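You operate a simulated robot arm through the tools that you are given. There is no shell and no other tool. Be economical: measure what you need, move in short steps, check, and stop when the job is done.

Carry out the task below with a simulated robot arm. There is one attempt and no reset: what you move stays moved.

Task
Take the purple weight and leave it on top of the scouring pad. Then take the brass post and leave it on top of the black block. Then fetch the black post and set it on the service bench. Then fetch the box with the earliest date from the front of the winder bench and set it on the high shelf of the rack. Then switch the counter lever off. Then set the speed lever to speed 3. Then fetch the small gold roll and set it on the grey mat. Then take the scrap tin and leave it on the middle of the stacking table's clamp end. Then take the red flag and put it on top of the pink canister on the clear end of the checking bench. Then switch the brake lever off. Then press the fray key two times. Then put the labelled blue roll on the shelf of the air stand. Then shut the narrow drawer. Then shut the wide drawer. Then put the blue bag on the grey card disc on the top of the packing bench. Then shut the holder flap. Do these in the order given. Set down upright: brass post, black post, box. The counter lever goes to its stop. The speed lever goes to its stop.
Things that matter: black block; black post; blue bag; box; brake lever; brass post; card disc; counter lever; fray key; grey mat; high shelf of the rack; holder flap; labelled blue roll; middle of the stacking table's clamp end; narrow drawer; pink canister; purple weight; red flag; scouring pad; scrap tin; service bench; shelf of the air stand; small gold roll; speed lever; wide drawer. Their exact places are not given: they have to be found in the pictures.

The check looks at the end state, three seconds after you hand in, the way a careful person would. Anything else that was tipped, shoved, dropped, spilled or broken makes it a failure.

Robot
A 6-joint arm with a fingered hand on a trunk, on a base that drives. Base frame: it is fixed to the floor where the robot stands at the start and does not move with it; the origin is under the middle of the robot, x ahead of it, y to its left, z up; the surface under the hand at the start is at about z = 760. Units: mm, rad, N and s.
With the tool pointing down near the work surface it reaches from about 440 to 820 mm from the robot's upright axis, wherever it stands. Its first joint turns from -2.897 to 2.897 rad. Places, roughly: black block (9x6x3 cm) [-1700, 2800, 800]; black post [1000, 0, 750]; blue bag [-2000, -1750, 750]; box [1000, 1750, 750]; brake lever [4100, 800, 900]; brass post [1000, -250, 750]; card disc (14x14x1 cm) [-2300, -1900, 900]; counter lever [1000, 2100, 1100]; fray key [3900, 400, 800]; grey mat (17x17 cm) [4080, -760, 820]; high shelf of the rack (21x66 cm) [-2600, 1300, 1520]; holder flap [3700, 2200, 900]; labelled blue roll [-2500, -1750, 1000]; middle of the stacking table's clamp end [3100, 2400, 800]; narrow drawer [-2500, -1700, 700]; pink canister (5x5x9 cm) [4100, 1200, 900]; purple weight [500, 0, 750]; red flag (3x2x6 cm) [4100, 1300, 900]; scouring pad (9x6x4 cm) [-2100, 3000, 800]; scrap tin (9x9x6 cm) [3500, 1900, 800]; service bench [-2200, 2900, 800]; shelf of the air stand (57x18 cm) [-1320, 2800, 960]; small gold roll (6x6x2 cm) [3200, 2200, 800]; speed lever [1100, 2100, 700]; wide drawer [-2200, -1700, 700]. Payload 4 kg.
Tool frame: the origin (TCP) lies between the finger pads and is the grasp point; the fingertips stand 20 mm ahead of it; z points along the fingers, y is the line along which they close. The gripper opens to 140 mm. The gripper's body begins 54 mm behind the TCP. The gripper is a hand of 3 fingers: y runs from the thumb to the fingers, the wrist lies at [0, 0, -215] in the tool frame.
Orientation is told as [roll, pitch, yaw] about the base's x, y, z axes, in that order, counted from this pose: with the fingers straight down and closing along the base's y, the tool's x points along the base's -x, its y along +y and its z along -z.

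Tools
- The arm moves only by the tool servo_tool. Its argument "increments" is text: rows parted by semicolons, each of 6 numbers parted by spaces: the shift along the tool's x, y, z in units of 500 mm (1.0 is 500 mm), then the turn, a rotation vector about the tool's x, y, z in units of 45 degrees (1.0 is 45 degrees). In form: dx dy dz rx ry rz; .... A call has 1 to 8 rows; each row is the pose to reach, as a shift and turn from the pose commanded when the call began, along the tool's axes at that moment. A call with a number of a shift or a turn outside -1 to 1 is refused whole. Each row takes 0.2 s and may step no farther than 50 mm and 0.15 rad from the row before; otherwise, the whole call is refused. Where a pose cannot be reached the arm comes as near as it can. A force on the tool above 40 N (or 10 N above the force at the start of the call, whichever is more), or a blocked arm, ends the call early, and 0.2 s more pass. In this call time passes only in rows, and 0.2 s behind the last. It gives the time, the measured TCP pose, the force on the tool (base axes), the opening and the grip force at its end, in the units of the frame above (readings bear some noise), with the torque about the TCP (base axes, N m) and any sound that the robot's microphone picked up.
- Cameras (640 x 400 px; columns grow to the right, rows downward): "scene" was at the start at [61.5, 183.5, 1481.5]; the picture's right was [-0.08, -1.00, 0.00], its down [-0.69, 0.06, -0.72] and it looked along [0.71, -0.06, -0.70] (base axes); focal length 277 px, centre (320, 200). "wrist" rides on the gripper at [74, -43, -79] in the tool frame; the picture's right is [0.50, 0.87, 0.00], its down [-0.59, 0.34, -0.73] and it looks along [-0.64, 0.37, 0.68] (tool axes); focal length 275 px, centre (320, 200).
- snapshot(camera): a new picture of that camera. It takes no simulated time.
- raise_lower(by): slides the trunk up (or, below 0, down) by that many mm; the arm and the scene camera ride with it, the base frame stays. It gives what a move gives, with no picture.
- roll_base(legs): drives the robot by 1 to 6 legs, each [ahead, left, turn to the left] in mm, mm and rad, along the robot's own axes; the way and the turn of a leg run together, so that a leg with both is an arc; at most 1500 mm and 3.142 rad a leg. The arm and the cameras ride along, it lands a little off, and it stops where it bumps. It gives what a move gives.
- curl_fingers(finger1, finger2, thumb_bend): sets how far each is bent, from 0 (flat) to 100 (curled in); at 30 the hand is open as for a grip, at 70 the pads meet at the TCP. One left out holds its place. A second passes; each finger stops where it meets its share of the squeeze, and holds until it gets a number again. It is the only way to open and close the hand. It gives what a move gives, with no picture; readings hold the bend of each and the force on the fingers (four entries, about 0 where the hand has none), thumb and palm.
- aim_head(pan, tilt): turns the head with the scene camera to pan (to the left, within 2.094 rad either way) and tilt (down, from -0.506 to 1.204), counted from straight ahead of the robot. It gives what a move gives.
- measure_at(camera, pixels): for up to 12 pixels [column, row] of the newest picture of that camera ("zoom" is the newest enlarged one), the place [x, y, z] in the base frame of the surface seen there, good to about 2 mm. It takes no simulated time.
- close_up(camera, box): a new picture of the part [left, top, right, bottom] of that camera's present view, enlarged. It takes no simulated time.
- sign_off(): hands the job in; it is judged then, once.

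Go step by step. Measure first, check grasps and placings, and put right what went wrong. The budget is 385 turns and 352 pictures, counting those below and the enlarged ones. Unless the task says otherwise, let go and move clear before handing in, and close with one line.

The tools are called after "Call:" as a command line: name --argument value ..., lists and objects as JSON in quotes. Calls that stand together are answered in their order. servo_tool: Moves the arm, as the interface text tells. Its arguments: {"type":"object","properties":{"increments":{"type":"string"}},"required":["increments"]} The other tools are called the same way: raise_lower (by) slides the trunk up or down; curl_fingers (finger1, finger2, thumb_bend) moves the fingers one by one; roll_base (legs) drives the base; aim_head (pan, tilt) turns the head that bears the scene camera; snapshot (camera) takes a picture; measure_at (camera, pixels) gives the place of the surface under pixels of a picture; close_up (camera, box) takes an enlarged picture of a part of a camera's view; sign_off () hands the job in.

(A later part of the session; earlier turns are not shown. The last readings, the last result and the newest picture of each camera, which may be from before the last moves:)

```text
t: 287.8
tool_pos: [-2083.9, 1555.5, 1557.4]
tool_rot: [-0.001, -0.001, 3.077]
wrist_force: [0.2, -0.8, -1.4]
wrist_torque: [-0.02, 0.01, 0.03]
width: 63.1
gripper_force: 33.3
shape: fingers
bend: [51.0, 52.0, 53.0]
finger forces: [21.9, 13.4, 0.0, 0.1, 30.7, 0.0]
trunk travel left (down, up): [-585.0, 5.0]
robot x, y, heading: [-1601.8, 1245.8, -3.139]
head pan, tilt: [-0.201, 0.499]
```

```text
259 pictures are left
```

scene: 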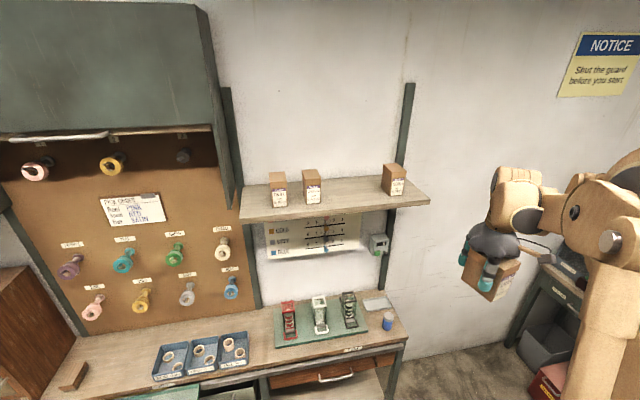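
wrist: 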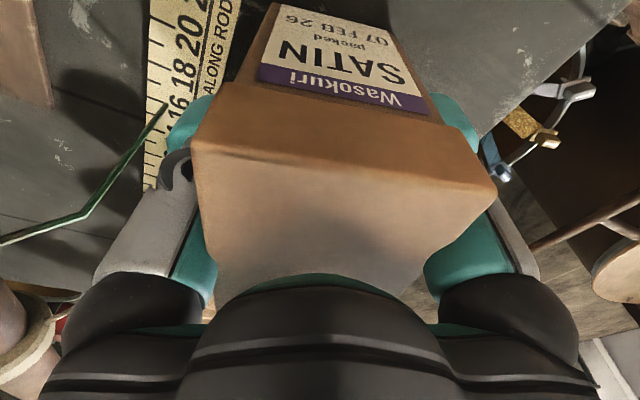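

Shelf top z≈1528, free gap centred at y≈1375. Raise the hand 80 mm and drive 300 ahead.

Call:
servo_tool --increments "0 0 -0.09 0 0 0; 0 0.08 -0.17 0 0 0; 0 0.17 -0.17 0 0 0; 0 0.26 -0.17 0 0 0; 0 0.35 -0.17 0 0 0"

Call:
roll_base --legs '[[290, 0, 0]]'

Call:
snapshot --camera "scene"

Call:
snapshot --camera "wrist"

```text
refused: row 2 steps farther than a row can; nothing moved
```

```text
t: 289.8
tool_pos: [-2382.2, 1552.7, 1556.1]
tool_rot: [-0.001, 0.001, 3.077]
wrist_force: [-0.6, -0.8, -1.7]
wrist_torque: [-0.01, 0.04, -0.03]
width: 62.5
gripper_force: 33.3
shape: fingers
bend: [51.0, 52.0, 53.0]
finger forces: [22.1, 13.5, 0.0, 0.1, 30.7, 0.0]
trunk travel left (down, up): [-585.0, 5.0]
robot x, y, heading: [-1891.7, 1243.5, -3.136]
head pan, tilt: [-0.201, 0.499]
```

```text
258 pictures are left
```

scene: 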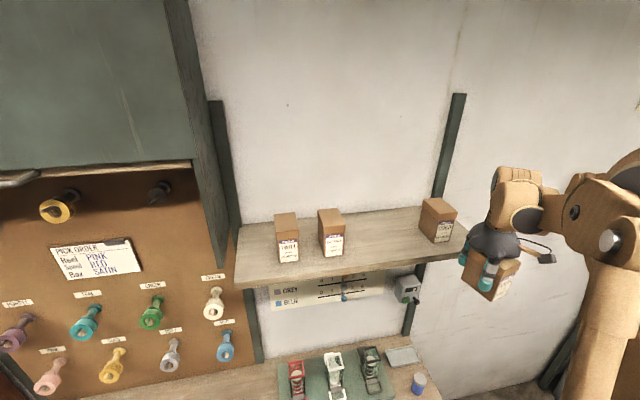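

```text
257 pictures are left
```

wrist: 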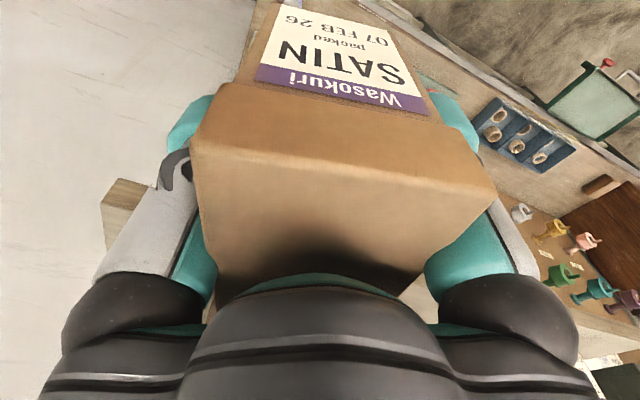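

Base is in place; hand still in front of the shelf. Raise 85 mm, then shift 175 mm left (−y).

Call:
servo_tool --increments "0 0 -0.09 0 0 0; 0 0 -0.17 0 0 0; 0 0.09 -0.17 0 0 0; 0 0.18 -0.17 0 0 0; 0 0.27 -0.17 0 0 0; 0 0.355 -0.17 0 0 0"

Call:
snapshot --camera "scene"

```text
t: 291.2
tool_pos: [-2394.6, 1374.2, 1642.1]
tool_rot: [0.0, -0.001, 3.078]
wrist_force: [-0.1, 0.3, -0.3]
wrist_torque: [0.02, 0.02, -0.02]
width: 62.9
gripper_force: 33.1
shape: fingers
bend: [51.0, 52.0, 53.0]
finger forces: [22.2, 13.3, 0.0, 0.1, 30.7, 0.0]
trunk travel left (down, up): [-585.0, 5.0]
robot x, y, heading: [-1897.2, 1244.7, -3.138]
head pan, tilt: [-0.201, 0.499]
```

```text
256 pictures are left
```

scene: 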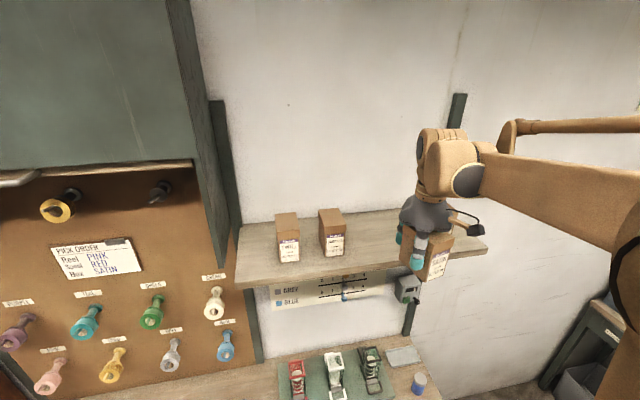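

Move forward over the shelf to x≈-2570.

Call:
servo_tool --increments "-0.09 0.006 0 0 0 0; -0.18 0.012 0 0 0 0; -0.27 0.018 0.03 0 0 0; -0.35 0.022 0.06 0 0 0"

Call:
close_up --camera "scene" --box '[240, 120, 500, 300]'

```text
t: 292.2
tool_pos: [-2578.4, 1378.0, 1607.9]
tool_rot: [0.001, 0.006, 3.077]
wrist_force: [-0.5, -0.5, -1.1]
wrist_torque: [0.01, 0.01, 0.03]
width: 63.0
gripper_force: 32.5
shape: fingers
bend: [51.0, 52.0, 53.0]
finger forces: [21.8, 13.3, 0.0, 0.0, 30.4, 0.1]
trunk travel left (down, up): [-585.0, 5.0]
robot x, y, heading: [-1892.5, 1243.2, -3.137]
head pan, tilt: [-0.201, 0.499]
```

```text
2.22 times, centred on (370, 210) of scene
```

zoom: 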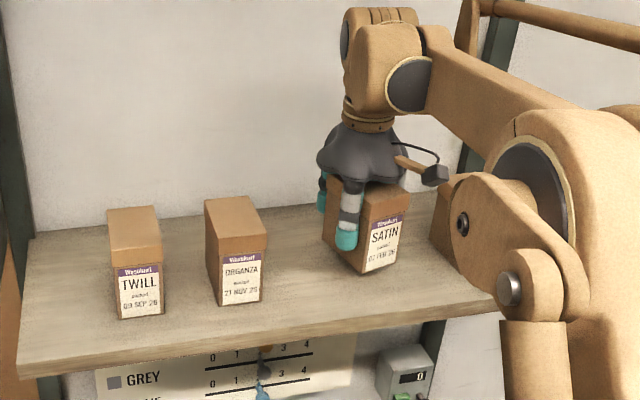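

Lower onto the shelf in small steps.

Call:
servo_tool --increments "0.006 0 0.02 0 0 0; 0.006 0 0.034 0 0 0; 0.006 0 0.04 0 0 0"

```text
t: 293.0
tool_pos: [-2566.4, 1374.7, 1590.6]
tool_rot: [0.0, 0.0, 3.077]
wrist_force: [0.2, 0.0, -1.1]
wrist_torque: [-0.02, 0.01, 0.03]
width: 62.7
gripper_force: 33.1
shape: fingers
bend: [51.0, 52.0, 53.0]
finger forces: [21.8, 13.2, 0.0, 0.1, 30.3, 0.1]
trunk travel left (down, up): [-585.0, 5.0]
robot x, y, heading: [-1896.2, 1240.1, -3.137]
head pan, tilt: [-0.201, 0.499]
```

Call:
servo_tool --increments "0 0 0.004 0 0 0; 0 0 0.007 0 0 0"

```text
t: 293.6
tool_pos: [-2567.0, 1376.1, 1589.4]
tool_rot: [-0.001, -0.001, 3.078]
wrist_force: [-0.2, 0.3, -2.4]
wrist_torque: [-0.05, 0.02, -0.01]
width: 62.7
gripper_force: 32.6
shape: fingers
bend: [51.0, 52.0, 53.0]
finger forces: [21.9, 13.3, 0.1, 0.1, 30.3, 0.1]
trunk travel left (down, up): [-585.0, 5.0]
robot x, y, heading: [-1888.8, 1242.7, -3.135]
head pan, tilt: [-0.201, 0.499]
```

Call:
servo_tool --increments "0 0 0.003 0 0 0; 0 0 0.006 0 0 0"

```text
t: 294.2
tool_pos: [-2566.7, 1376.5, 1584.1]
tool_rot: [-0.001, 0.0, 3.078]
wrist_force: [-0.4, 1.1, -2.6]
wrist_torque: [-0.04, 0.0, 0.01]
width: 62.6
gripper_force: 33.0
shape: fingers
bend: [51.0, 52.0, 53.0]
finger forces: [21.7, 13.3, 0.0, 0.0, 30.3, 0.0]
trunk travel left (down, up): [-585.0, 5.0]
robot x, y, heading: [-1893.6, 1240.7, -3.133]
head pan, tilt: [-0.201, 0.499]
```

Call:
close_up --camera "scene" --box '[340, 190, 440, 270]'

Call:
measure_at --camera "zoom" --pixels '[[200, 310], [120, 300], [70, 250], [215, 200], [190, 290], [330, 330]]'

Call:
servo_tool --increments "0 0 0.003 0 0 0; 0 0 0.006 0 0 0"

```text
5.00 times, centred on (390, 230) of scene
```

zoom: 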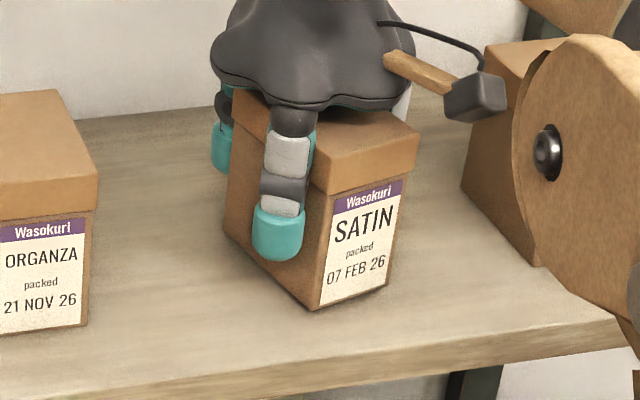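

```text
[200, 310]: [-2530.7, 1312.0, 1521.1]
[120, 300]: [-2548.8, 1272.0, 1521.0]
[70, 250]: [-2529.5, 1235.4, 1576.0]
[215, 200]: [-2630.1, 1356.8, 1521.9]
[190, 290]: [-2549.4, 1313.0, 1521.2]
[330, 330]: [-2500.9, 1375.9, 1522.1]
```

```text
t: 294.8
tool_pos: [-2565.7, 1377.2, 1581.3]
tool_rot: [-0.001, 0.0, 3.078]
wrist_force: [-0.2, -0.4, -2.2]
wrist_torque: [0.0, 0.0, -0.01]
width: 63.0
gripper_force: 32.5
shape: fingers
bend: [51.0, 52.0, 53.0]
finger forces: [21.8, 13.4, 0.1, 0.0, 30.2, 0.0]
trunk travel left (down, up): [-585.0, 5.0]
robot x, y, heading: [-1889.6, 1245.7, -3.132]
head pan, tilt: [-0.201, 0.499]
```

Shelf top is 1521 → contact expected at ≈1580. Lower 3 mm more, then release.

Call:
servo_tool --increments "0 0 0.002 0 0 0; 0 0 0.005 0 0 0"

Call:
curl_fingers --finger1 41 --finger2 41 --thumb_bend 41

Call:
servo_tool --increments "0 0 -0.05 0 0 0; 0 0 -0.13 0 0 0; 0 0 -0.19 0 0 0"

Call:
close_up --camera "scene" --box '[300, 150, 480, 280]'

```text
t: 295.4
tool_pos: [-2566.2, 1375.4, 1579.7]
tool_rot: [0.0, -0.001, 3.075]
wrist_force: [0.0, -0.9, -1.6]
wrist_torque: [-0.02, -0.01, 0.03]
width: 62.7
gripper_force: 32.3
shape: fingers
bend: [51.0, 52.0, 53.0]
finger forces: [21.8, 13.3, 0.1, 0.0, 30.3, 0.1]
trunk travel left (down, up): [-585.0, 5.0]
robot x, y, heading: [-1892.2, 1242.0, -3.136]
head pan, tilt: [-0.201, 0.499]
```

```text
t: 296.4
tool_pos: [-2566.1, 1376.8, 1580.8]
tool_rot: [0.0, -0.001, 3.077]
wrist_force: [-0.2, 0.0, 0.1]
wrist_torque: [0.0, 0.0, 0.01]
width: 91.4
gripper_force: 0.0
shape: fingers
bend: [41.0, 41.0, 41.0]
finger forces: [0.0, 0.0, 0.0, 0.0, 0.1, 0.0]
trunk travel left (down, up): [-585.0, 5.0]
robot x, y, heading: [-1895.2, 1239.2, -3.137]
head pan, tilt: [-0.201, 0.499]
```

```text
t: 297.2
tool_pos: [-2563.7, 1378.9, 1676.1]
tool_rot: [0.001, 0.0, 3.077]
wrist_force: [0.4, -0.5, -0.2]
wrist_torque: [0.02, 0.03, 0.02]
width: 91.6
gripper_force: 0.0
shape: fingers
bend: [41.0, 41.0, 41.0]
finger forces: [0.0, 0.0, 0.0, 0.0, 0.0, 0.1]
trunk travel left (down, up): [-585.0, 5.0]
robot x, y, heading: [-1890.2, 1243.5, -3.134]
head pan, tilt: [-0.201, 0.499]
```

```text
3.08 times, centred on (390, 215) of scene
```

zoom: 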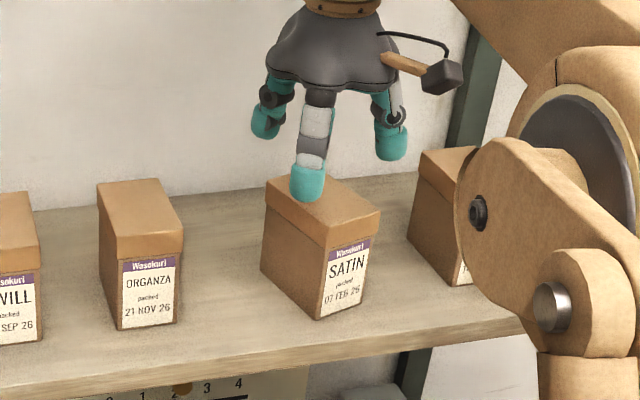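

SATIN box stands on the shelf. Retract, back off, lower the trunk, and check the black post while here.

Call:
servo_tool --increments "0.09 0 -0.02 0 0 0; 0.18 0 -0.02 0 0 0; 0.27 0 -0.02 0 0 0; 0.36 0 -0.02 0 0 0; 0.45 0 -0.02 0 0 0"

Call:
roll_base --legs '[[-350, 0, 0]]'

Call:
aim_head --pan -1.2 --tilt 0.5

Call:
snapshot --camera "scene"

Call:
raise_lower --by -400

Call:
raise_lower --by -110

```text
t: 298.4
tool_pos: [-2336.8, 1362.6, 1684.5]
tool_rot: [-0.001, -0.001, 3.075]
wrist_force: [0.9, -0.2, 0.1]
wrist_torque: [0.01, 0.0, 0.03]
width: 91.8
gripper_force: 0.0
shape: fingers
bend: [41.0, 41.0, 41.0]
finger forces: [0.0, 0.0, 0.0, 0.0, 0.0, 0.1]
trunk travel left (down, up): [-585.0, 5.0]
robot x, y, heading: [-1897.5, 1242.6, -3.135]
head pan, tilt: [-0.201, 0.499]
```

```text
t: 300.6
tool_pos: [-1992.6, 1367.0, 1683.1]
tool_rot: [0.0, 0.0, 3.072]
wrist_force: [-0.6, 0.8, 0.3]
wrist_torque: [0.01, -0.04, -0.01]
width: 91.9
gripper_force: 0.1
shape: fingers
bend: [41.0, 41.0, 41.0]
finger forces: [0.1, 0.0, 0.1, 0.1, 0.1, 0.0]
trunk travel left (down, up): [-585.0, 5.0]
robot x, y, heading: [-1545.0, 1241.9, -3.135]
head pan, tilt: [-0.201, 0.499]
```

```text
t: 301.9
tool_pos: [-1991.3, 1366.5, 1683.3]
tool_rot: [0.0, -0.001, 3.073]
wrist_force: [-0.2, -0.5, -0.2]
wrist_torque: [0.02, 0.01, 0.01]
width: 91.7
gripper_force: 0.0
shape: fingers
bend: [41.0, 41.0, 41.0]
finger forces: [0.1, 0.0, 0.1, 0.0, 0.0, 0.0]
trunk travel left (down, up): [-585.0, 5.0]
robot x, y, heading: [-1545.3, 1244.1, -3.144]
head pan, tilt: [-1.201, 0.499]
```

```text
252 pictures are left
```

scene: 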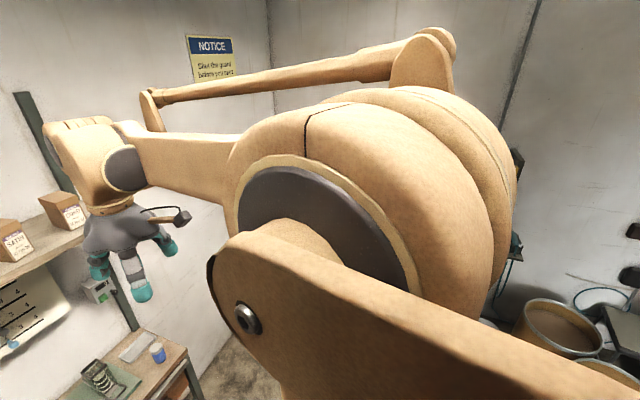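

```text
t: 305.7
tool_pos: [-1990.3, 1366.8, 1282.1]
tool_rot: [0.0, 0.0, 3.073]
wrist_force: [-0.1, 0.0, 1.4]
wrist_torque: [-0.04, -0.01, 0.02]
width: 92.1
gripper_force: 0.0
shape: fingers
bend: [41.0, 41.0, 41.0]
finger forces: [0.1, 0.1, 0.0, 0.0, 0.0, 0.0]
trunk travel left (down, up): [-185.0, 405.0]
robot x, y, heading: [-1546.3, 1245.4, -3.139]
head pan, tilt: [-1.201, 0.499]
```

```text
t: 307.2
tool_pos: [-1992.0, 1365.6, 1172.9]
tool_rot: [0.001, 0.001, 3.074]
wrist_force: [0.3, -0.4, 0.2]
wrist_torque: [-0.01, -0.02, 0.0]
width: 91.4
gripper_force: 0.0
shape: fingers
bend: [41.0, 41.0, 41.0]
finger forces: [0.0, 0.0, 0.1, 0.0, 0.0, 0.1]
trunk travel left (down, up): [-75.0, 515.0]
robot x, y, heading: [-1547.2, 1243.4, -3.138]
head pan, tilt: [-1.201, 0.499]
```

The arm blocks the view; I'll check the black post later when at the air stand. Drive back to the winder bench's east side.

Call:
roll_base --legs '[[-800, 1000, 0], [-700, 950, 0], [-1500, 0, 0], [-150, -600, 0]]'

Call:
aim_head --pan -1.0 --tilt 0.4

Call:
snapshot --camera "scene"

```text
t: 329.3
tool_pos: [1134.0, 61.2, 1173.5]
tool_rot: [0.0, 0.002, 3.126]
wrist_force: [0.6, 0.0, 0.7]
wrist_torque: [-0.01, 0.02, 0.0]
width: 91.9
gripper_force: 0.0
shape: fingers
bend: [41.0, 41.0, 41.0]
finger forces: [0.0, 0.0, 0.0, 0.1, 0.1, 0.1]
trunk travel left (down, up): [-75.0, 515.0]
robot x, y, heading: [1582.5, -38.8, -3.091]
head pan, tilt: [-1.201, 0.499]
```

```text
t: 330.1
tool_pos: [1133.0, 60.3, 1174.0]
tool_rot: [0.0, 0.0, 3.124]
wrist_force: [-0.6, 0.0, 0.5]
wrist_torque: [0.03, -0.01, 0.04]
width: 91.8
gripper_force: 0.1
shape: fingers
bend: [41.0, 41.0, 41.0]
finger forces: [0.0, 0.0, 0.0, 0.0, 0.1, 0.0]
trunk travel left (down, up): [-75.0, 515.0]
robot x, y, heading: [1583.0, -42.3, -3.092]
head pan, tilt: [-1.0, 0.4]
```

```text
251 pictures are left
```

scene: 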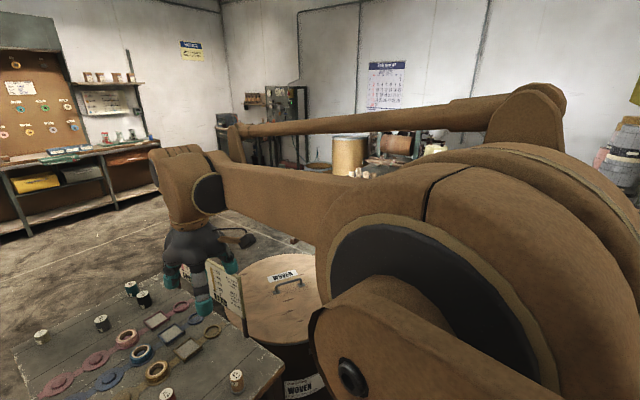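

Continue up the corridor to about (1440,1380).

Call:
roll_base --legs '[[0, -1000, -0.05], [140, -420, 0]]'

Call:
aim_head --pan -1.9 --tilt 0.6

Call:
snapshot --camera "scene"

Call:
snapshot --camera "wrist"

```text
t: 337.6
tool_pos: [963.8, 1518.5, 1173.4]
tool_rot: [0.0, 0.001, 3.07]
wrist_force: [-0.4, 0.4, 0.3]
wrist_torque: [-0.03, -0.01, 0.01]
width: 91.5
gripper_force: 0.0
shape: fingers
bend: [41.0, 41.0, 41.0]
finger forces: [0.1, 0.0, 0.0, 0.0, 0.0, 0.0]
trunk travel left (down, up): [-75.0, 515.0]
robot x, y, heading: [1410.6, 1392.6, 3.142]
head pan, tilt: [-1.0, 0.4]
```

```text
t: 338.8
tool_pos: [964.3, 1517.0, 1173.9]
tool_rot: [0.001, 0.002, 3.071]
wrist_force: [0.1, 0.2, -0.3]
wrist_torque: [-0.03, 0.03, -0.01]
width: 91.6
gripper_force: 0.1
shape: fingers
bend: [41.0, 41.0, 41.0]
finger forces: [0.0, 0.0, 0.0, 0.0, 0.0, 0.0]
trunk travel left (down, up): [-75.0, 515.0]
robot x, y, heading: [1407.1, 1391.2, 3.143]
head pan, tilt: [-1.901, 0.6]
```

```text
250 pictures are left
```

scene: 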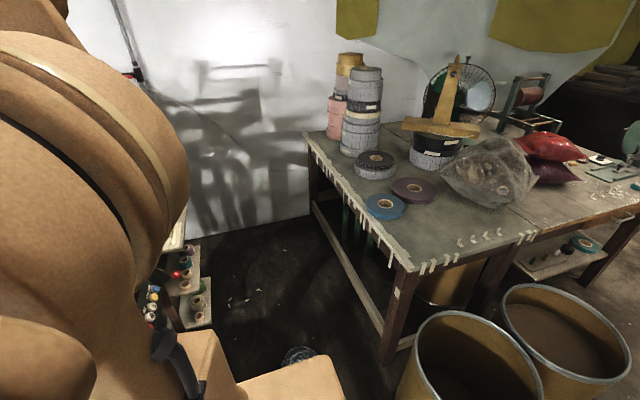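

```text
249 pictures are left
```

wrist: 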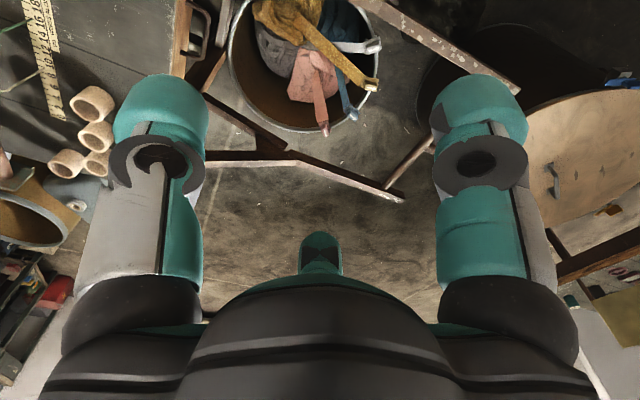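

The arm hides the levers; turn to face +y so the levers lie ahead-left of the camera.

Call:
roll_base --legs '[[0, 0, -1.5]]'

Call:
aim_head --pan 0.45 --tilt 0.55

Call:
snapshot --camera "scene"

```text
t: 342.8
tool_pos: [1481.6, 1850.5, 1173.4]
tool_rot: [0.0, 0.0, 1.617]
wrist_force: [0.7, 0.4, 0.3]
wrist_torque: [-0.02, 0.0, 0.01]
width: 91.8
gripper_force: 0.1
shape: fingers
bend: [41.0, 41.0, 41.0]
finger forces: [0.0, 0.0, 0.1, 0.0, 0.0, 0.0]
trunk travel left (down, up): [-75.0, 515.0]
robot x, y, heading: [1407.5, 1393.4, 1.69]
head pan, tilt: [-1.901, 0.6]
```

```text
t: 344.9
tool_pos: [1482.4, 1850.6, 1173.0]
tool_rot: [0.001, 0.0, 1.618]
wrist_force: [1.1, 0.0, 0.6]
wrist_torque: [0.02, -0.01, 0.02]
width: 91.7
gripper_force: 0.1
shape: fingers
bend: [41.0, 41.0, 41.0]
finger forces: [0.0, 0.1, 0.0, 0.0, 0.1, 0.0]
trunk travel left (down, up): [-75.0, 515.0]
robot x, y, heading: [1407.6, 1396.6, 1.684]
head pan, tilt: [0.45, 0.55]
```

```text
248 pictures are left
```

scene: 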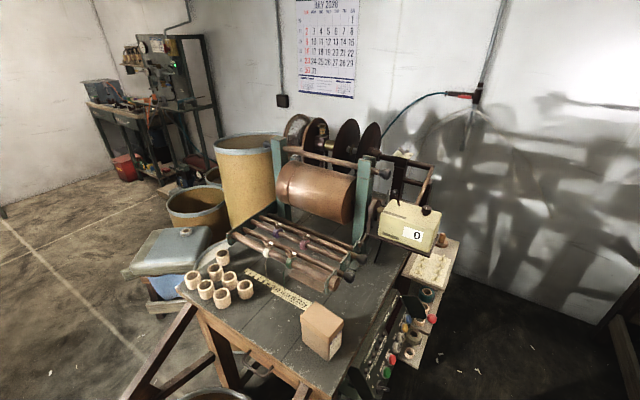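

Call:
close_up --camera "scene" --box '[360, 150, 470, 260]'

Call:
close_up --camera "scene" --box '[340, 270, 470, 400]'

```text
3.64 times, centred on (415, 205) of scene
```

zoom: 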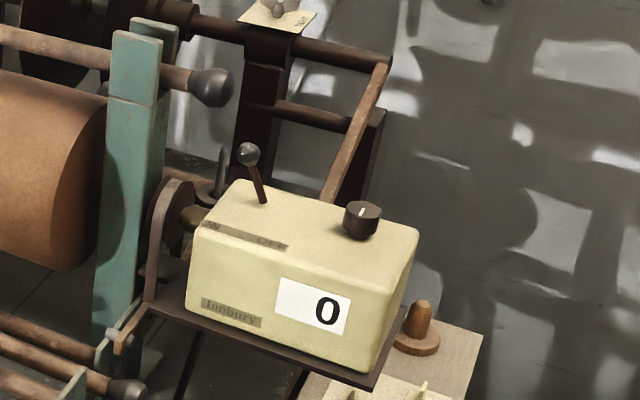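

```text
3.08 times, centred on (405, 335) of scene
```

zoom: 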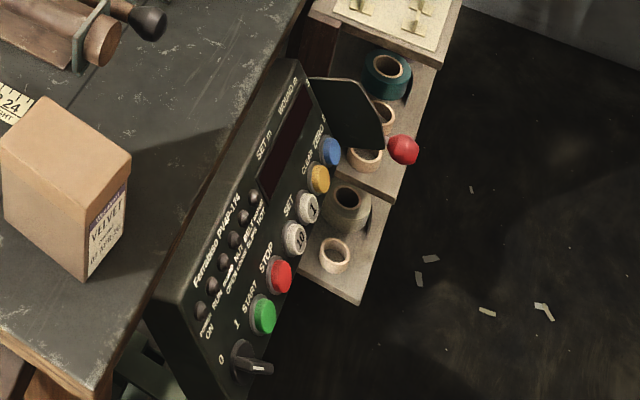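

Call:
close_up --camera "scene" --box '[385, 275, 450, 335]'

Call:
measure_at --camera "zoom" --pixels '[[475, 265], [260, 160], [380, 240], [330, 100], [200, 130]]'

Call:
close_up --camera "scene" --box '[380, 180, 445, 230]'

Call:
measure_at --camera "zoom" --pixels '[[95, 60], [105, 100], [130, 150], [60, 200], [190, 240], [300, 120], [300, 145], [130, 190], [415, 240], [110, 140]]'

```text
6.67 times, centred on (418, 305) of scene
```

zoom: 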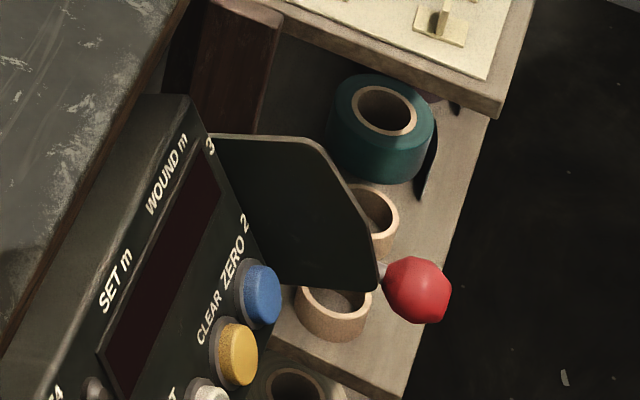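

```text
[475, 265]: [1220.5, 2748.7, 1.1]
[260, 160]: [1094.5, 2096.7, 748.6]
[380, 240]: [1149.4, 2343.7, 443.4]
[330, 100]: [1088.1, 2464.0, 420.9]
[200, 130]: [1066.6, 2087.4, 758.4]
```

```text
8.00 times, centred on (412, 205) of scene
```

zoom: 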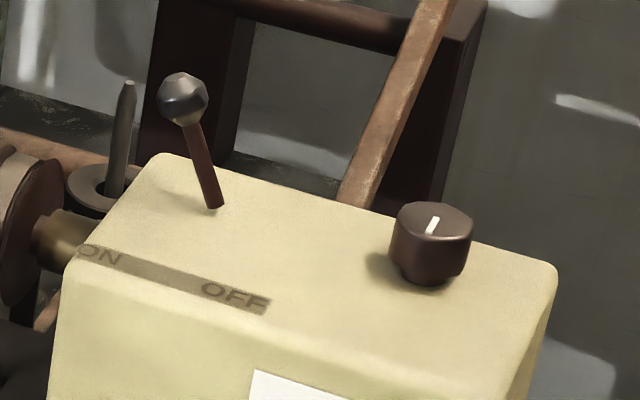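

```text
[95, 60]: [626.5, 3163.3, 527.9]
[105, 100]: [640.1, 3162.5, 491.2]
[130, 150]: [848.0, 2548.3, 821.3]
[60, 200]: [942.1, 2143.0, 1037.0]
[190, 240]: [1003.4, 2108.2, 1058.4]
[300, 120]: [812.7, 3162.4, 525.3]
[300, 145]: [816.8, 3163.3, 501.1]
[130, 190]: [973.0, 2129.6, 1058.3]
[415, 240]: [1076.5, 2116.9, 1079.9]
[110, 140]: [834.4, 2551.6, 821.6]
```

Call:
measure_at --camera "scene" --pixels '[[432.2, 318.5], [431, 317], [426, 315.5], [412, 306], [403, 297], [404, 293], [409, 305], [394.9, 192.1], [397, 199], [398.9, 205.9], [425, 205], [441, 214]]'

Call:
aim_head --pan 0.3 --tilt 0.75

Call:
close_up --camera "scene" --box '[280, 200, 420, 320]'

```text
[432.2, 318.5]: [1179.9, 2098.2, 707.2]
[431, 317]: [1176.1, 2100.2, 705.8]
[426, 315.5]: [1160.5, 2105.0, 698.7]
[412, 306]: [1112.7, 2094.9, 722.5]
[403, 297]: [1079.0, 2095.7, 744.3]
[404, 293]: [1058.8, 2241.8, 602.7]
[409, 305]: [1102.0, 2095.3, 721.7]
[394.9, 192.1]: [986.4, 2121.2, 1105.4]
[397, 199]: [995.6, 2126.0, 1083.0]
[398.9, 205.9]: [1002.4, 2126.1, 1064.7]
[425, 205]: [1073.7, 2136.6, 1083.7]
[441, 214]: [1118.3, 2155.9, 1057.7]
```

```text
t: 345.7
tool_pos: [1480.8, 1849.9, 1172.1]
tool_rot: [0.0, 0.0, 1.616]
wrist_force: [0.2, 0.4, 0.6]
wrist_torque: [0.03, 0.02, 0.04]
width: 91.6
gripper_force: 0.0
shape: fingers
bend: [41.0, 41.0, 41.0]
finger forces: [0.0, 0.1, 0.1, 0.1, 0.0, 0.1]
trunk travel left (down, up): [-75.0, 515.0]
robot x, y, heading: [1407.0, 1390.7, 1.689]
head pan, tilt: [0.3, 0.75]
```

```text
3.33 times, centred on (350, 260) of scene
```

zoom: 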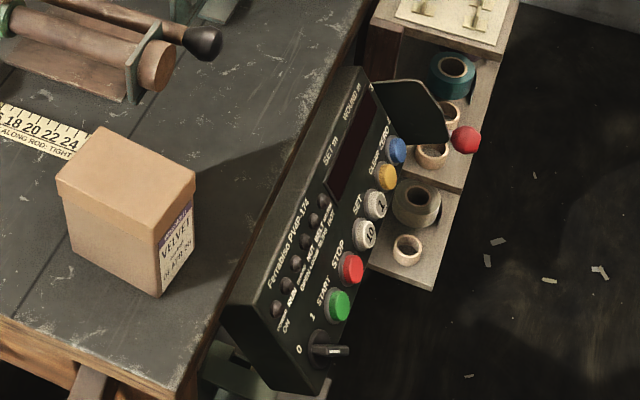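

Call:
snapshot --camera "wrist"

```text
242 pictures are left
```

wrist: 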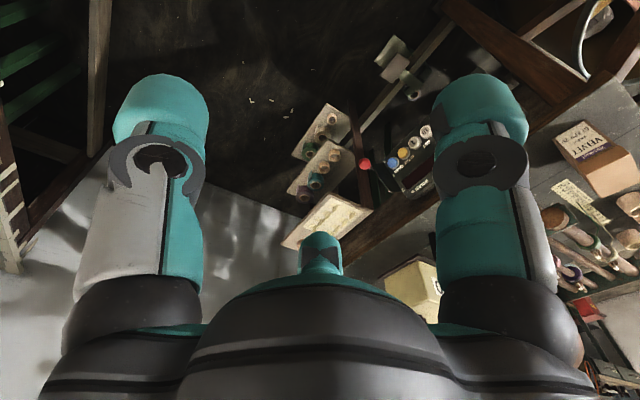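

Call:
close_up --camera "wrist" --box '[330, 120, 440, 210]'

Call:
measure_at --camera "zoom" --pixels '[[205, 200], [230, 210], [280, 235], [250, 170]]'

```text
4.44 times, centred on (385, 165) of wrist
```

zoom: 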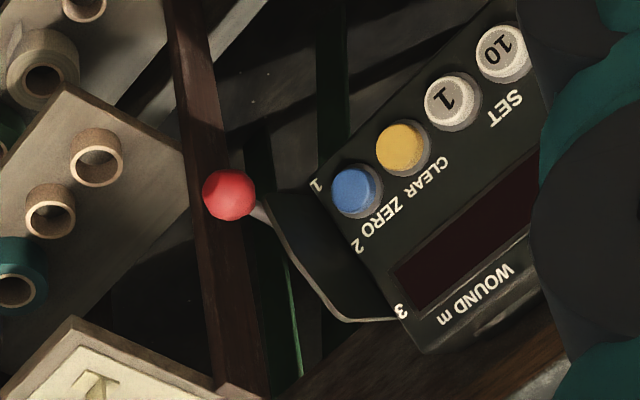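

```text
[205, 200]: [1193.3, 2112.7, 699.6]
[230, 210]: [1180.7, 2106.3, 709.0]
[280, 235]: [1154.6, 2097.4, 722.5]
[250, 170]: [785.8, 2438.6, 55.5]
```

Call:
measure_at --camera "zoom" --pixels '[[322, 192], [360, 246], [400, 308], [300, 270], [340, 312], [390, 316], [270, 212], [262, 212], [330, 260], [228, 195], [435, 300], [480, 250]]'

```text
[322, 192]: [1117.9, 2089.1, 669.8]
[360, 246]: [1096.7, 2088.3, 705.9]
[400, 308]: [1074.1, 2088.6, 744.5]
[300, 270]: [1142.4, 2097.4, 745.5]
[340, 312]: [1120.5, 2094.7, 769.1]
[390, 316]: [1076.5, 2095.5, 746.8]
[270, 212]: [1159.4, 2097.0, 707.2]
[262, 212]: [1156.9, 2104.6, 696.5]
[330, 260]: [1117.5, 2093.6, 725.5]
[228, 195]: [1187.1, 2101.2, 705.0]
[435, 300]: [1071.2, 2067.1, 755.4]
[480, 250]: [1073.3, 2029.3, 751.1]
```

The counter lever's ball is at (986,2121,1105), leaning to ON (west); OFF is east. The speed lever's red ball is at (1188,2105,704) at label 1; pivot near (1097,706), so speed 3 is at about (1138,787). I check surroundings of the counter lever.

Call:
aim_head --pan 0.45 --tilt 0.55

Call:
snapshot --camera "scene"

Call:
measure_at --camera "scene" --pixels '[[385, 174], [372, 174], [366, 160], [389, 195], [380, 212], [430, 185], [423, 205], [420, 160], [385, 205], [365, 220], [395, 192], [405, 178]]'

```text
t: 346.4
tool_pos: [1481.9, 1850.2, 1173.4]
tool_rot: [0.0, 0.001, 1.616]
wrist_force: [0.2, 0.6, -0.2]
wrist_torque: [-0.01, -0.02, 0.0]
width: 91.6
gripper_force: 0.1
shape: fingers
bend: [41.0, 41.0, 41.0]
finger forces: [0.0, 0.0, 0.1, 0.1, 0.0, 0.1]
trunk travel left (down, up): [-75.0, 515.0]
robot x, y, heading: [1410.7, 1395.9, 1.684]
head pan, tilt: [0.45, 0.55]
```

```text
240 pictures are left
```

scene: 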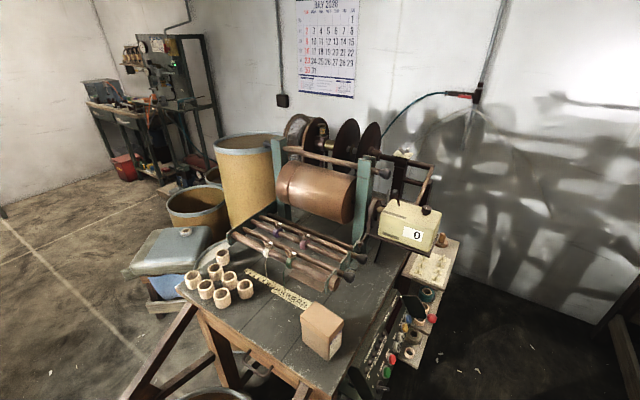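

```text
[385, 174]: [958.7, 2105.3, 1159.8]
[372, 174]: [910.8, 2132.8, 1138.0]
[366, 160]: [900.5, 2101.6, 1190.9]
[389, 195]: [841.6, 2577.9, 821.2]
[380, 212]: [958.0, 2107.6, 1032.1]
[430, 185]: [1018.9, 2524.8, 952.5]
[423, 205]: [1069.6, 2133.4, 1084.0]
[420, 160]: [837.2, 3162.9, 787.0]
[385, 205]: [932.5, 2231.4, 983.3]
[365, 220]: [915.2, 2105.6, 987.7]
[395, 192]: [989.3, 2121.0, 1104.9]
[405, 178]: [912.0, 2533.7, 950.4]
```

The roller knob hangs just above-west of the lever, so I'll approach horizontally from the front: fingers closed, pointing +y at z≈1085, then push the ball east. First pitch the hand forward.

Call:
curl_fingers --finger1 70 --finger2 70 --thumb_bend 70

Call:
servo_tool --increments "-0.03 0 0 0 -0.16 0; -0.06 0 0 0 -0.33 0; -0.09 0 0 0 -0.5 0; -0.12 0 0 0 -0.66 0; -0.15 0 0 0 -0.83 0; -0.18 0 0 0 -1 0"

```text
t: 347.4
tool_pos: [1481.1, 1850.0, 1173.5]
tool_rot: [0.0, 0.001, 1.617]
wrist_force: [0.2, -0.7, -0.1]
wrist_torque: [-0.01, -0.03, 0.01]
width: 4.2
gripper_force: 0.0
shape: fingers
bend: [69.0, 69.0, 70.0]
finger forces: [0.0, 0.0, 0.0, 0.0, 0.0, 0.0]
trunk travel left (down, up): [-75.0, 515.0]
robot x, y, heading: [1409.1, 1392.3, 1.689]
head pan, tilt: [0.45, 0.55]
```

```text
t: 348.8
tool_pos: [1475.4, 1941.2, 1172.7]
tool_rot: [-0.002, -0.786, 1.616]
wrist_force: [0.2, -0.6, 0.2]
wrist_torque: [-0.02, -0.01, 0.0]
width: 4.2
gripper_force: 0.1
shape: fingers
bend: [69.0, 69.0, 70.0]
finger forces: [0.0, 0.0, 0.0, 0.0, 0.0, 0.0]
trunk travel left (down, up): [-75.0, 515.0]
robot x, y, heading: [1411.7, 1394.0, 1.689]
head pan, tilt: [0.45, 0.55]
```

Pitch works as intended. Pitch the remaining 45°.

Call:
servo_tool --increments "-0.014 0 0.014 0 -0.16 0; -0.028 0 0.028 0 -0.33 0; -0.042 0 0.042 0 -0.5 0; -0.057 0 0.057 0 -0.66 0; -0.07 0 0.07 0 -0.83 0; -0.085 0 0.085 0 -1 0"

Call:
snapshot --camera "scene"

```text
t: 350.2
tool_pos: [1470.0, 2000.8, 1173.7]
tool_rot: [0.211, -1.539, 1.399]
wrist_force: [0.1, -0.3, -0.7]
wrist_torque: [0.04, -0.01, 0.02]
width: 4.2
gripper_force: 0.0
shape: fingers
bend: [69.0, 69.0, 70.0]
finger forces: [0.1, 0.1, 0.1, 0.1, 0.0, 0.0]
out of reach, approached as far as the arm can: row 6
trunk travel left (down, up): [-75.0, 515.0]
robot x, y, heading: [1408.6, 1397.3, 1.681]
head pan, tilt: [0.45, 0.55]
```

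```text
239 pictures are left
```

scene: 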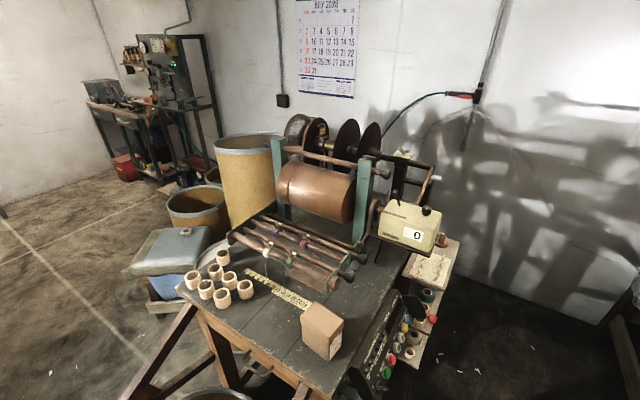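

Hand points forward. Move west in front of the counter box toward (945,2040,1090).

Call:
servo_tool --increments "0.015 0.095 0 0 0 0; 0.03 0.19 0 0 0 0; 0.045 0.285 0 0 0 0; 0.06 0.38 0 0 0 0; 0.075 0.475 0 0 0 0; 0.09 0.57 0 0 0 0; 0.105 0.665 0 0 0 0; 0.12 0.76 0 0 0 0"

Call:
snapshot --camera "scene"

Call:
snapshot --camera "wrist"

```text
t: 352.0
tool_pos: [1090.7, 1987.1, 1111.9]
tool_rot: [2.494, -1.493, -0.865]
wrist_force: [-0.8, -0.9, -0.3]
wrist_torque: [-0.01, -0.01, 0.03]
width: 4.1
gripper_force: 0.2
shape: fingers
bend: [69.0, 69.0, 70.0]
finger forces: [0.1, 0.1, 0.0, 0.0, 0.1, 0.1]
out of reach, approached as far as the arm can: row 3, 4, 5, 6, 7, 8
trunk travel left (down, up): [-75.0, 515.0]
robot x, y, heading: [1405.3, 1391.0, 1.684]
head pan, tilt: [0.45, 0.55]
```

```text
238 pictures are left
```

scene: 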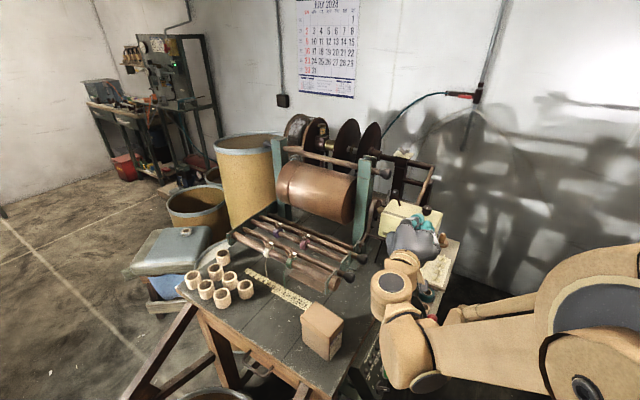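

```text
237 pictures are left
```

wrist: 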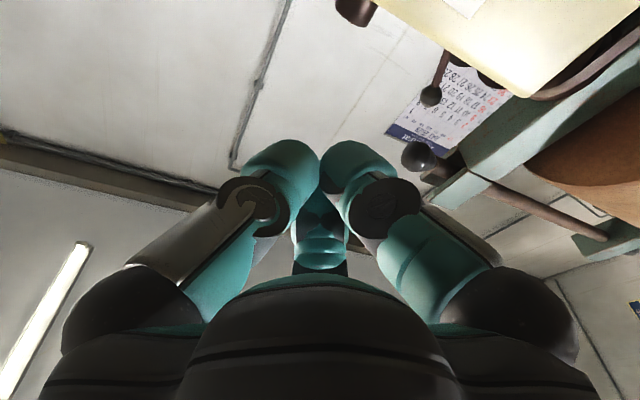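

The arm hits a limit with the exact horizontal; relax the pitch by ~20° (point slightly downward) and retry.

Call:
servo_tool --increments "0 0 0 0 0.17 0; 0 0 0 0 0.34 0; 0 0 0 0 0.5 0"

```text
t: 352.8
tool_pos: [1092.5, 1987.8, 1112.7]
tool_rot: [1.478, -1.42, 0.162]
wrist_force: [0.9, 0.0, -0.4]
wrist_torque: [-0.01, 0.0, -0.02]
width: 4.0
gripper_force: 0.1
shape: fingers
bend: [69.0, 69.0, 70.0]
finger forces: [0.0, 0.0, 0.0, 0.0, 0.0, 0.0]
out of reach, approached as far as the arm can: row 1, 2, 3
trunk travel left (down, up): [-75.0, 515.0]
robot x, y, heading: [1411.1, 1395.6, 1.683]
head pan, tilt: [0.45, 0.55]
```

The solver is near a wrist singularity (tool nearly in line with the forearm). Raise the trunk 200 mm so the forearm slopes down, then re-approach.

Call:
raise_lower --by 200

Call:
servo_tool --increments "0.08 0 0 0 0 0; 0.16 0 0 0 0 0; 0.24 0 0 0 0 0; 0.32 0 0 0 0 0"

Call:
snapshot --camera "scene"

```text
t: 355.0
tool_pos: [1092.8, 1987.7, 1311.7]
tool_rot: [1.484, -1.42, 0.16]
wrist_force: [-0.4, 0.0, -0.5]
wrist_torque: [0.01, 0.0, 0.02]
width: 3.8
gripper_force: 0.1
shape: fingers
bend: [69.0, 69.0, 70.0]
finger forces: [0.0, 0.0, 0.0, 0.0, 0.1, 0.1]
trunk travel left (down, up): [-275.0, 315.0]
robot x, y, heading: [1409.9, 1393.0, 1.686]
head pan, tilt: [0.45, 0.55]
```

```text
t: 356.0
tool_pos: [1066.6, 1988.1, 1151.9]
tool_rot: [1.472, -1.424, 0.168]
wrist_force: [-0.3, -0.2, -0.5]
wrist_torque: [0.0, 0.01, 0.0]
width: 4.1
gripper_force: 0.1
shape: fingers
bend: [69.0, 69.0, 70.0]
finger forces: [0.0, 0.0, 0.0, 0.0, 0.0, 0.1]
out of reach, approached as far as the arm can: row 4
trunk travel left (down, up): [-275.0, 315.0]
robot x, y, heading: [1407.7, 1391.2, 1.687]
head pan, tilt: [0.45, 0.55]
```

```text
236 pictures are left
```

scene: 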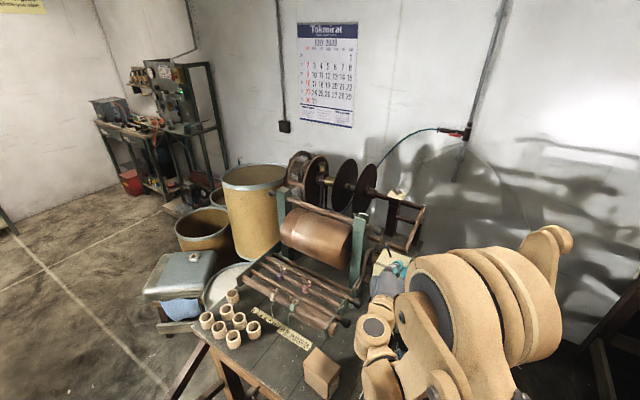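

Call:
servo_tool --increments "-0.02 0 0 0 0.17 0; -0.02 0 0 0 0.34 0; -0.02 0 0 0 0.5 0"

```text
t: 356.8
tool_pos: [1061.0, 1980.7, 1164.8]
tool_rot: [1.27, -1.347, 0.381]
wrist_force: [-0.2, -0.3, 0.0]
wrist_torque: [-0.03, -0.03, 0.03]
width: 4.3
gripper_force: 0.0
shape: fingers
bend: [69.0, 69.0, 70.0]
finger forces: [0.0, 0.0, 0.1, 0.0, 0.1, 0.0]
out of reach, approached as far as the arm can: row 1, 2, 3
trunk travel left (down, up): [-275.0, 315.0]
robot x, y, heading: [1407.4, 1394.4, 1.683]
head pan, tilt: [0.45, 0.55]
```

The IK seems stuck in a wrist limit there. Back out east and see where the commanded pose stands.

Call:
servo_tool --increments "0 -0.09 0 0 0 0; 0 -0.18 0 0 0 0; 0 -0.27 0 0 0 0; 0 -0.36 0 0 0 0; 0 -0.45 0 0 0 0; 0 -0.54 0 0 0 0; 0 -0.63 0 0 0 0; 0 -0.72 0 0 0 0"

```text
t: 358.6
tool_pos: [1427.0, 2089.0, 1171.1]
tool_rot: [1.264, -1.342, 0.382]
wrist_force: [1.1, -0.4, 0.1]
wrist_torque: [-0.01, 0.0, 0.06]
width: 4.2
gripper_force: 0.1
shape: fingers
bend: [69.0, 69.0, 70.0]
finger forces: [0.0, 0.0, 0.0, 0.0, 0.0, 0.0]
out of reach, approached as far as the arm can: row 1, 2, 3, 4, 5, 6, 7, 8
trunk travel left (down, up): [-275.0, 315.0]
robot x, y, heading: [1410.2, 1392.3, 1.691]
head pan, tilt: [0.45, 0.55]
```

Call:
servo_tool --increments "0 0 -0.05 0 0.17 0; 0 0 -0.1 0 0.34 0; 0 0 -0.15 0 0.5 0; 0 0 -0.2 0 0.67 0; 0 0 -0.25 0 0.84 0"

Call:
snapshot --camera "scene"

```text
t: 359.8
tool_pos: [1432.8, 1964.3, 1180.4]
tool_rot: [0.313, -0.817, 1.407]
wrist_force: [-0.5, 0.1, 0.7]
wrist_torque: [0.01, -0.01, -0.02]
width: 4.2
gripper_force: 0.0
shape: fingers
bend: [69.0, 69.0, 70.0]
finger forces: [0.0, 0.0, 0.0, 0.0, 0.0, 0.1]
trunk travel left (down, up): [-275.0, 315.0]
robot x, y, heading: [1407.5, 1397.1, 1.684]
head pan, tilt: [0.45, 0.55]
```

```text
235 pictures are left
```

scene: 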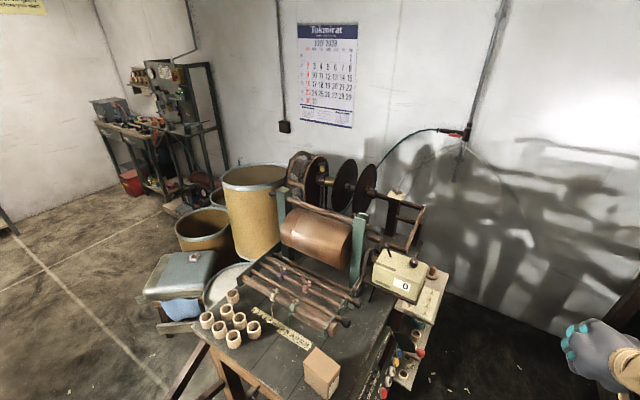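

Commanded pose follows the achieved one, and here it's reachable. I'll reorient: nearly horizontal (15° down), rolled so tool-y is up (fingers straddle the roller knob). Two half-rotations.

Call:
servo_tool --increments "0 0 0 -0.039 -0.05 0.169; 0 0 0 -0.079 -0.1 0.338; 0 0 0 -0.118 -0.149 0.507; 0 0 0 -0.158 -0.199 0.676; 0 0 0 -0.197 -0.249 0.845"

Call:
servo_tool --increments "0 0 0 -0.039 -0.05 0.169; 0 0 0 -0.079 -0.1 0.338; 0 0 0 -0.118 -0.149 0.507; 0 0 0 -0.158 -0.199 0.676; 0 0 0 -0.197 -0.249 0.845"

```text
t: 361.0
tool_pos: [1431.7, 1964.0, 1179.1]
tool_rot: [1.023, -0.538, 0.574]
wrist_force: [-0.4, 0.2, -0.5]
wrist_torque: [0.02, 0.0, 0.0]
width: 4.1
gripper_force: 0.0
shape: fingers
bend: [69.0, 69.0, 70.0]
finger forces: [0.1, 0.0, 0.0, 0.1, 0.0, 0.1]
trunk travel left (down, up): [-275.0, 315.0]
robot x, y, heading: [1409.1, 1395.7, 1.684]
head pan, tilt: [0.45, 0.55]
```

```text
t: 362.2
tool_pos: [1432.5, 1983.5, 1208.7]
tool_rot: [1.311, 0.002, 0.123]
wrist_force: [0.5, 0.5, 0.5]
wrist_torque: [-0.02, -0.02, 0.02]
width: 3.8
gripper_force: 0.0
shape: fingers
bend: [69.0, 69.0, 70.0]
finger forces: [0.0, 0.0, 0.1, 0.1, 0.0, 0.0]
out of reach, approached as far as the arm can: row 2, 3, 4, 5
trunk travel left (down, up): [-275.0, 315.0]
robot x, y, heading: [1409.9, 1394.0, 1.687]
head pan, tilt: [0.45, 0.55]
```

Orientation achieved. Move west toward the waypoint (949,2040,1120) in front of the lever.

Call:
servo_tool --increments "0.0945 -0.0112 0.0269 0 0 0; 0.189 -0.0224 0.0538 0 0 0; 0.2835 -0.0336 0.0807 0 0 0; 0.378 -0.0448 0.1076 0 0 0; 0.4725 -0.056 0.1345 0 0 0; 0.567 -0.0672 0.1614 0 0 0; 0.6615 -0.0784 0.1883 0 0 0; 0.756 -0.0896 0.2152 0 0 0"

Call:
snapshot --camera "scene"

Call:
snapshot --camera "wrist"

```text
t: 364.0
tool_pos: [1041.7, 2031.6, 1138.9]
tool_rot: [1.311, 0.0, 0.124]
wrist_force: [-0.4, 1.3, -0.3]
wrist_torque: [-0.01, -0.01, 0.0]
width: 4.4
gripper_force: 0.0
shape: fingers
bend: [69.0, 69.0, 70.0]
finger forces: [0.1, 0.0, 0.1, 0.1, 0.0, 0.1]
out of reach, approached as far as the arm can: row 1, 2, 3
trunk travel left (down, up): [-275.0, 315.0]
robot x, y, heading: [1410.8, 1395.9, 1.688]
head pan, tilt: [0.45, 0.55]
```

```text
234 pictures are left
```

scene: 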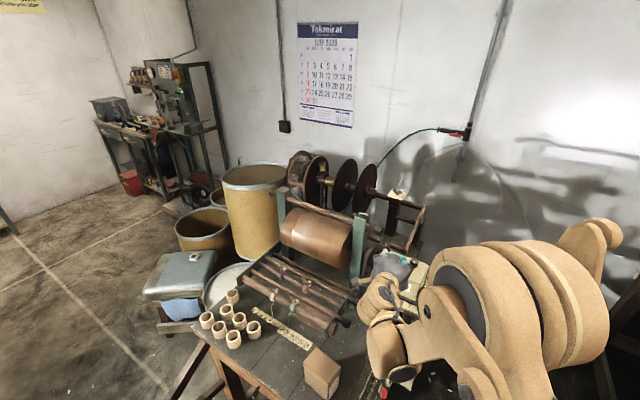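

```text
233 pictures are left
```

wrist: 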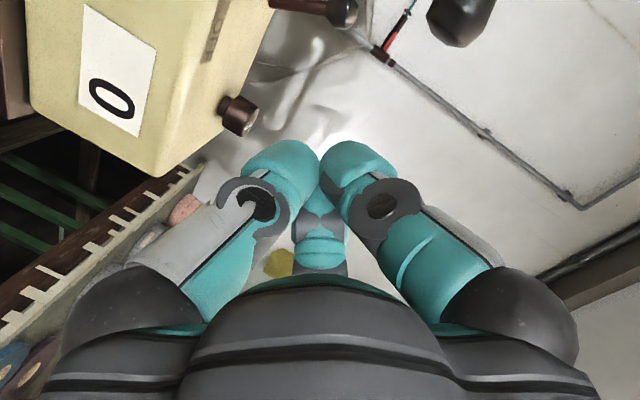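

Reachable now. The wrist view shows lever ball (343,12) and roller knob (460,15); measure them.

Call:
measure_at --camera "wrist" --pixels '[[343, 12], [352, 20], [300, 5], [460, 20], [440, 20], [235, 115], [210, 100], [245, 60], [460, 40]]'

```text
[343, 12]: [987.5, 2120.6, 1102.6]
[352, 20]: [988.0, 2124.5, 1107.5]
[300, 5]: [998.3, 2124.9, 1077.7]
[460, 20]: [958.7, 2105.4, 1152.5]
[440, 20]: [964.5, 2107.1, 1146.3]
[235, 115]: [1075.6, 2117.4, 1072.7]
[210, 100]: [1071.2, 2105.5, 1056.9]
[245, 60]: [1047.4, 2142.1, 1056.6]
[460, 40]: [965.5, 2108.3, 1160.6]
```

Move to (945,2045,1110), then forward beside the lever (945,2118,1095).

Call:
servo_tool --increments "0.095 -0.022 0.032 0 0 0; 0.189 -0.043 0.064 0 0 0; 0.18 -0.038 0.138 0 0 0; 0.171 -0.034 0.212 0 0 0"

Call:
snapshot --camera "wrist"

Call:
close_up --camera "scene" --box '[330, 200, 450, 320]'

```text
refused: row 1 steps farther than a row can; nothing moved
```

```text
232 pictures are left
```

wrist: 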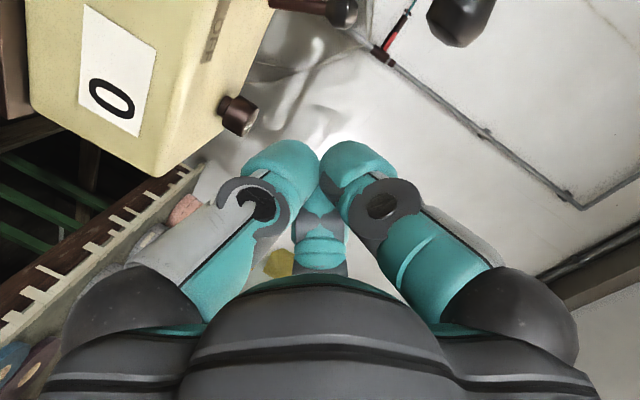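

```text
3.33 times, centred on (390, 260) of scene
```

zoom: 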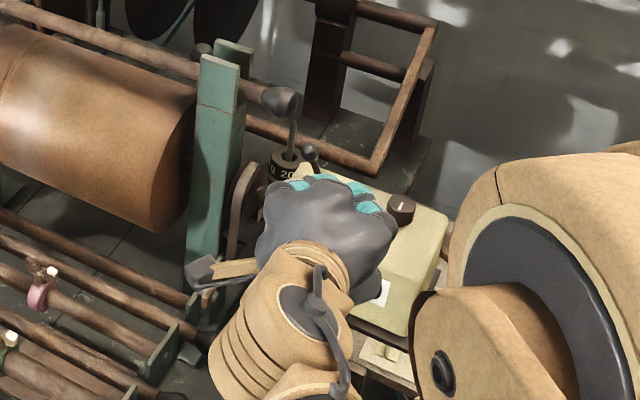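

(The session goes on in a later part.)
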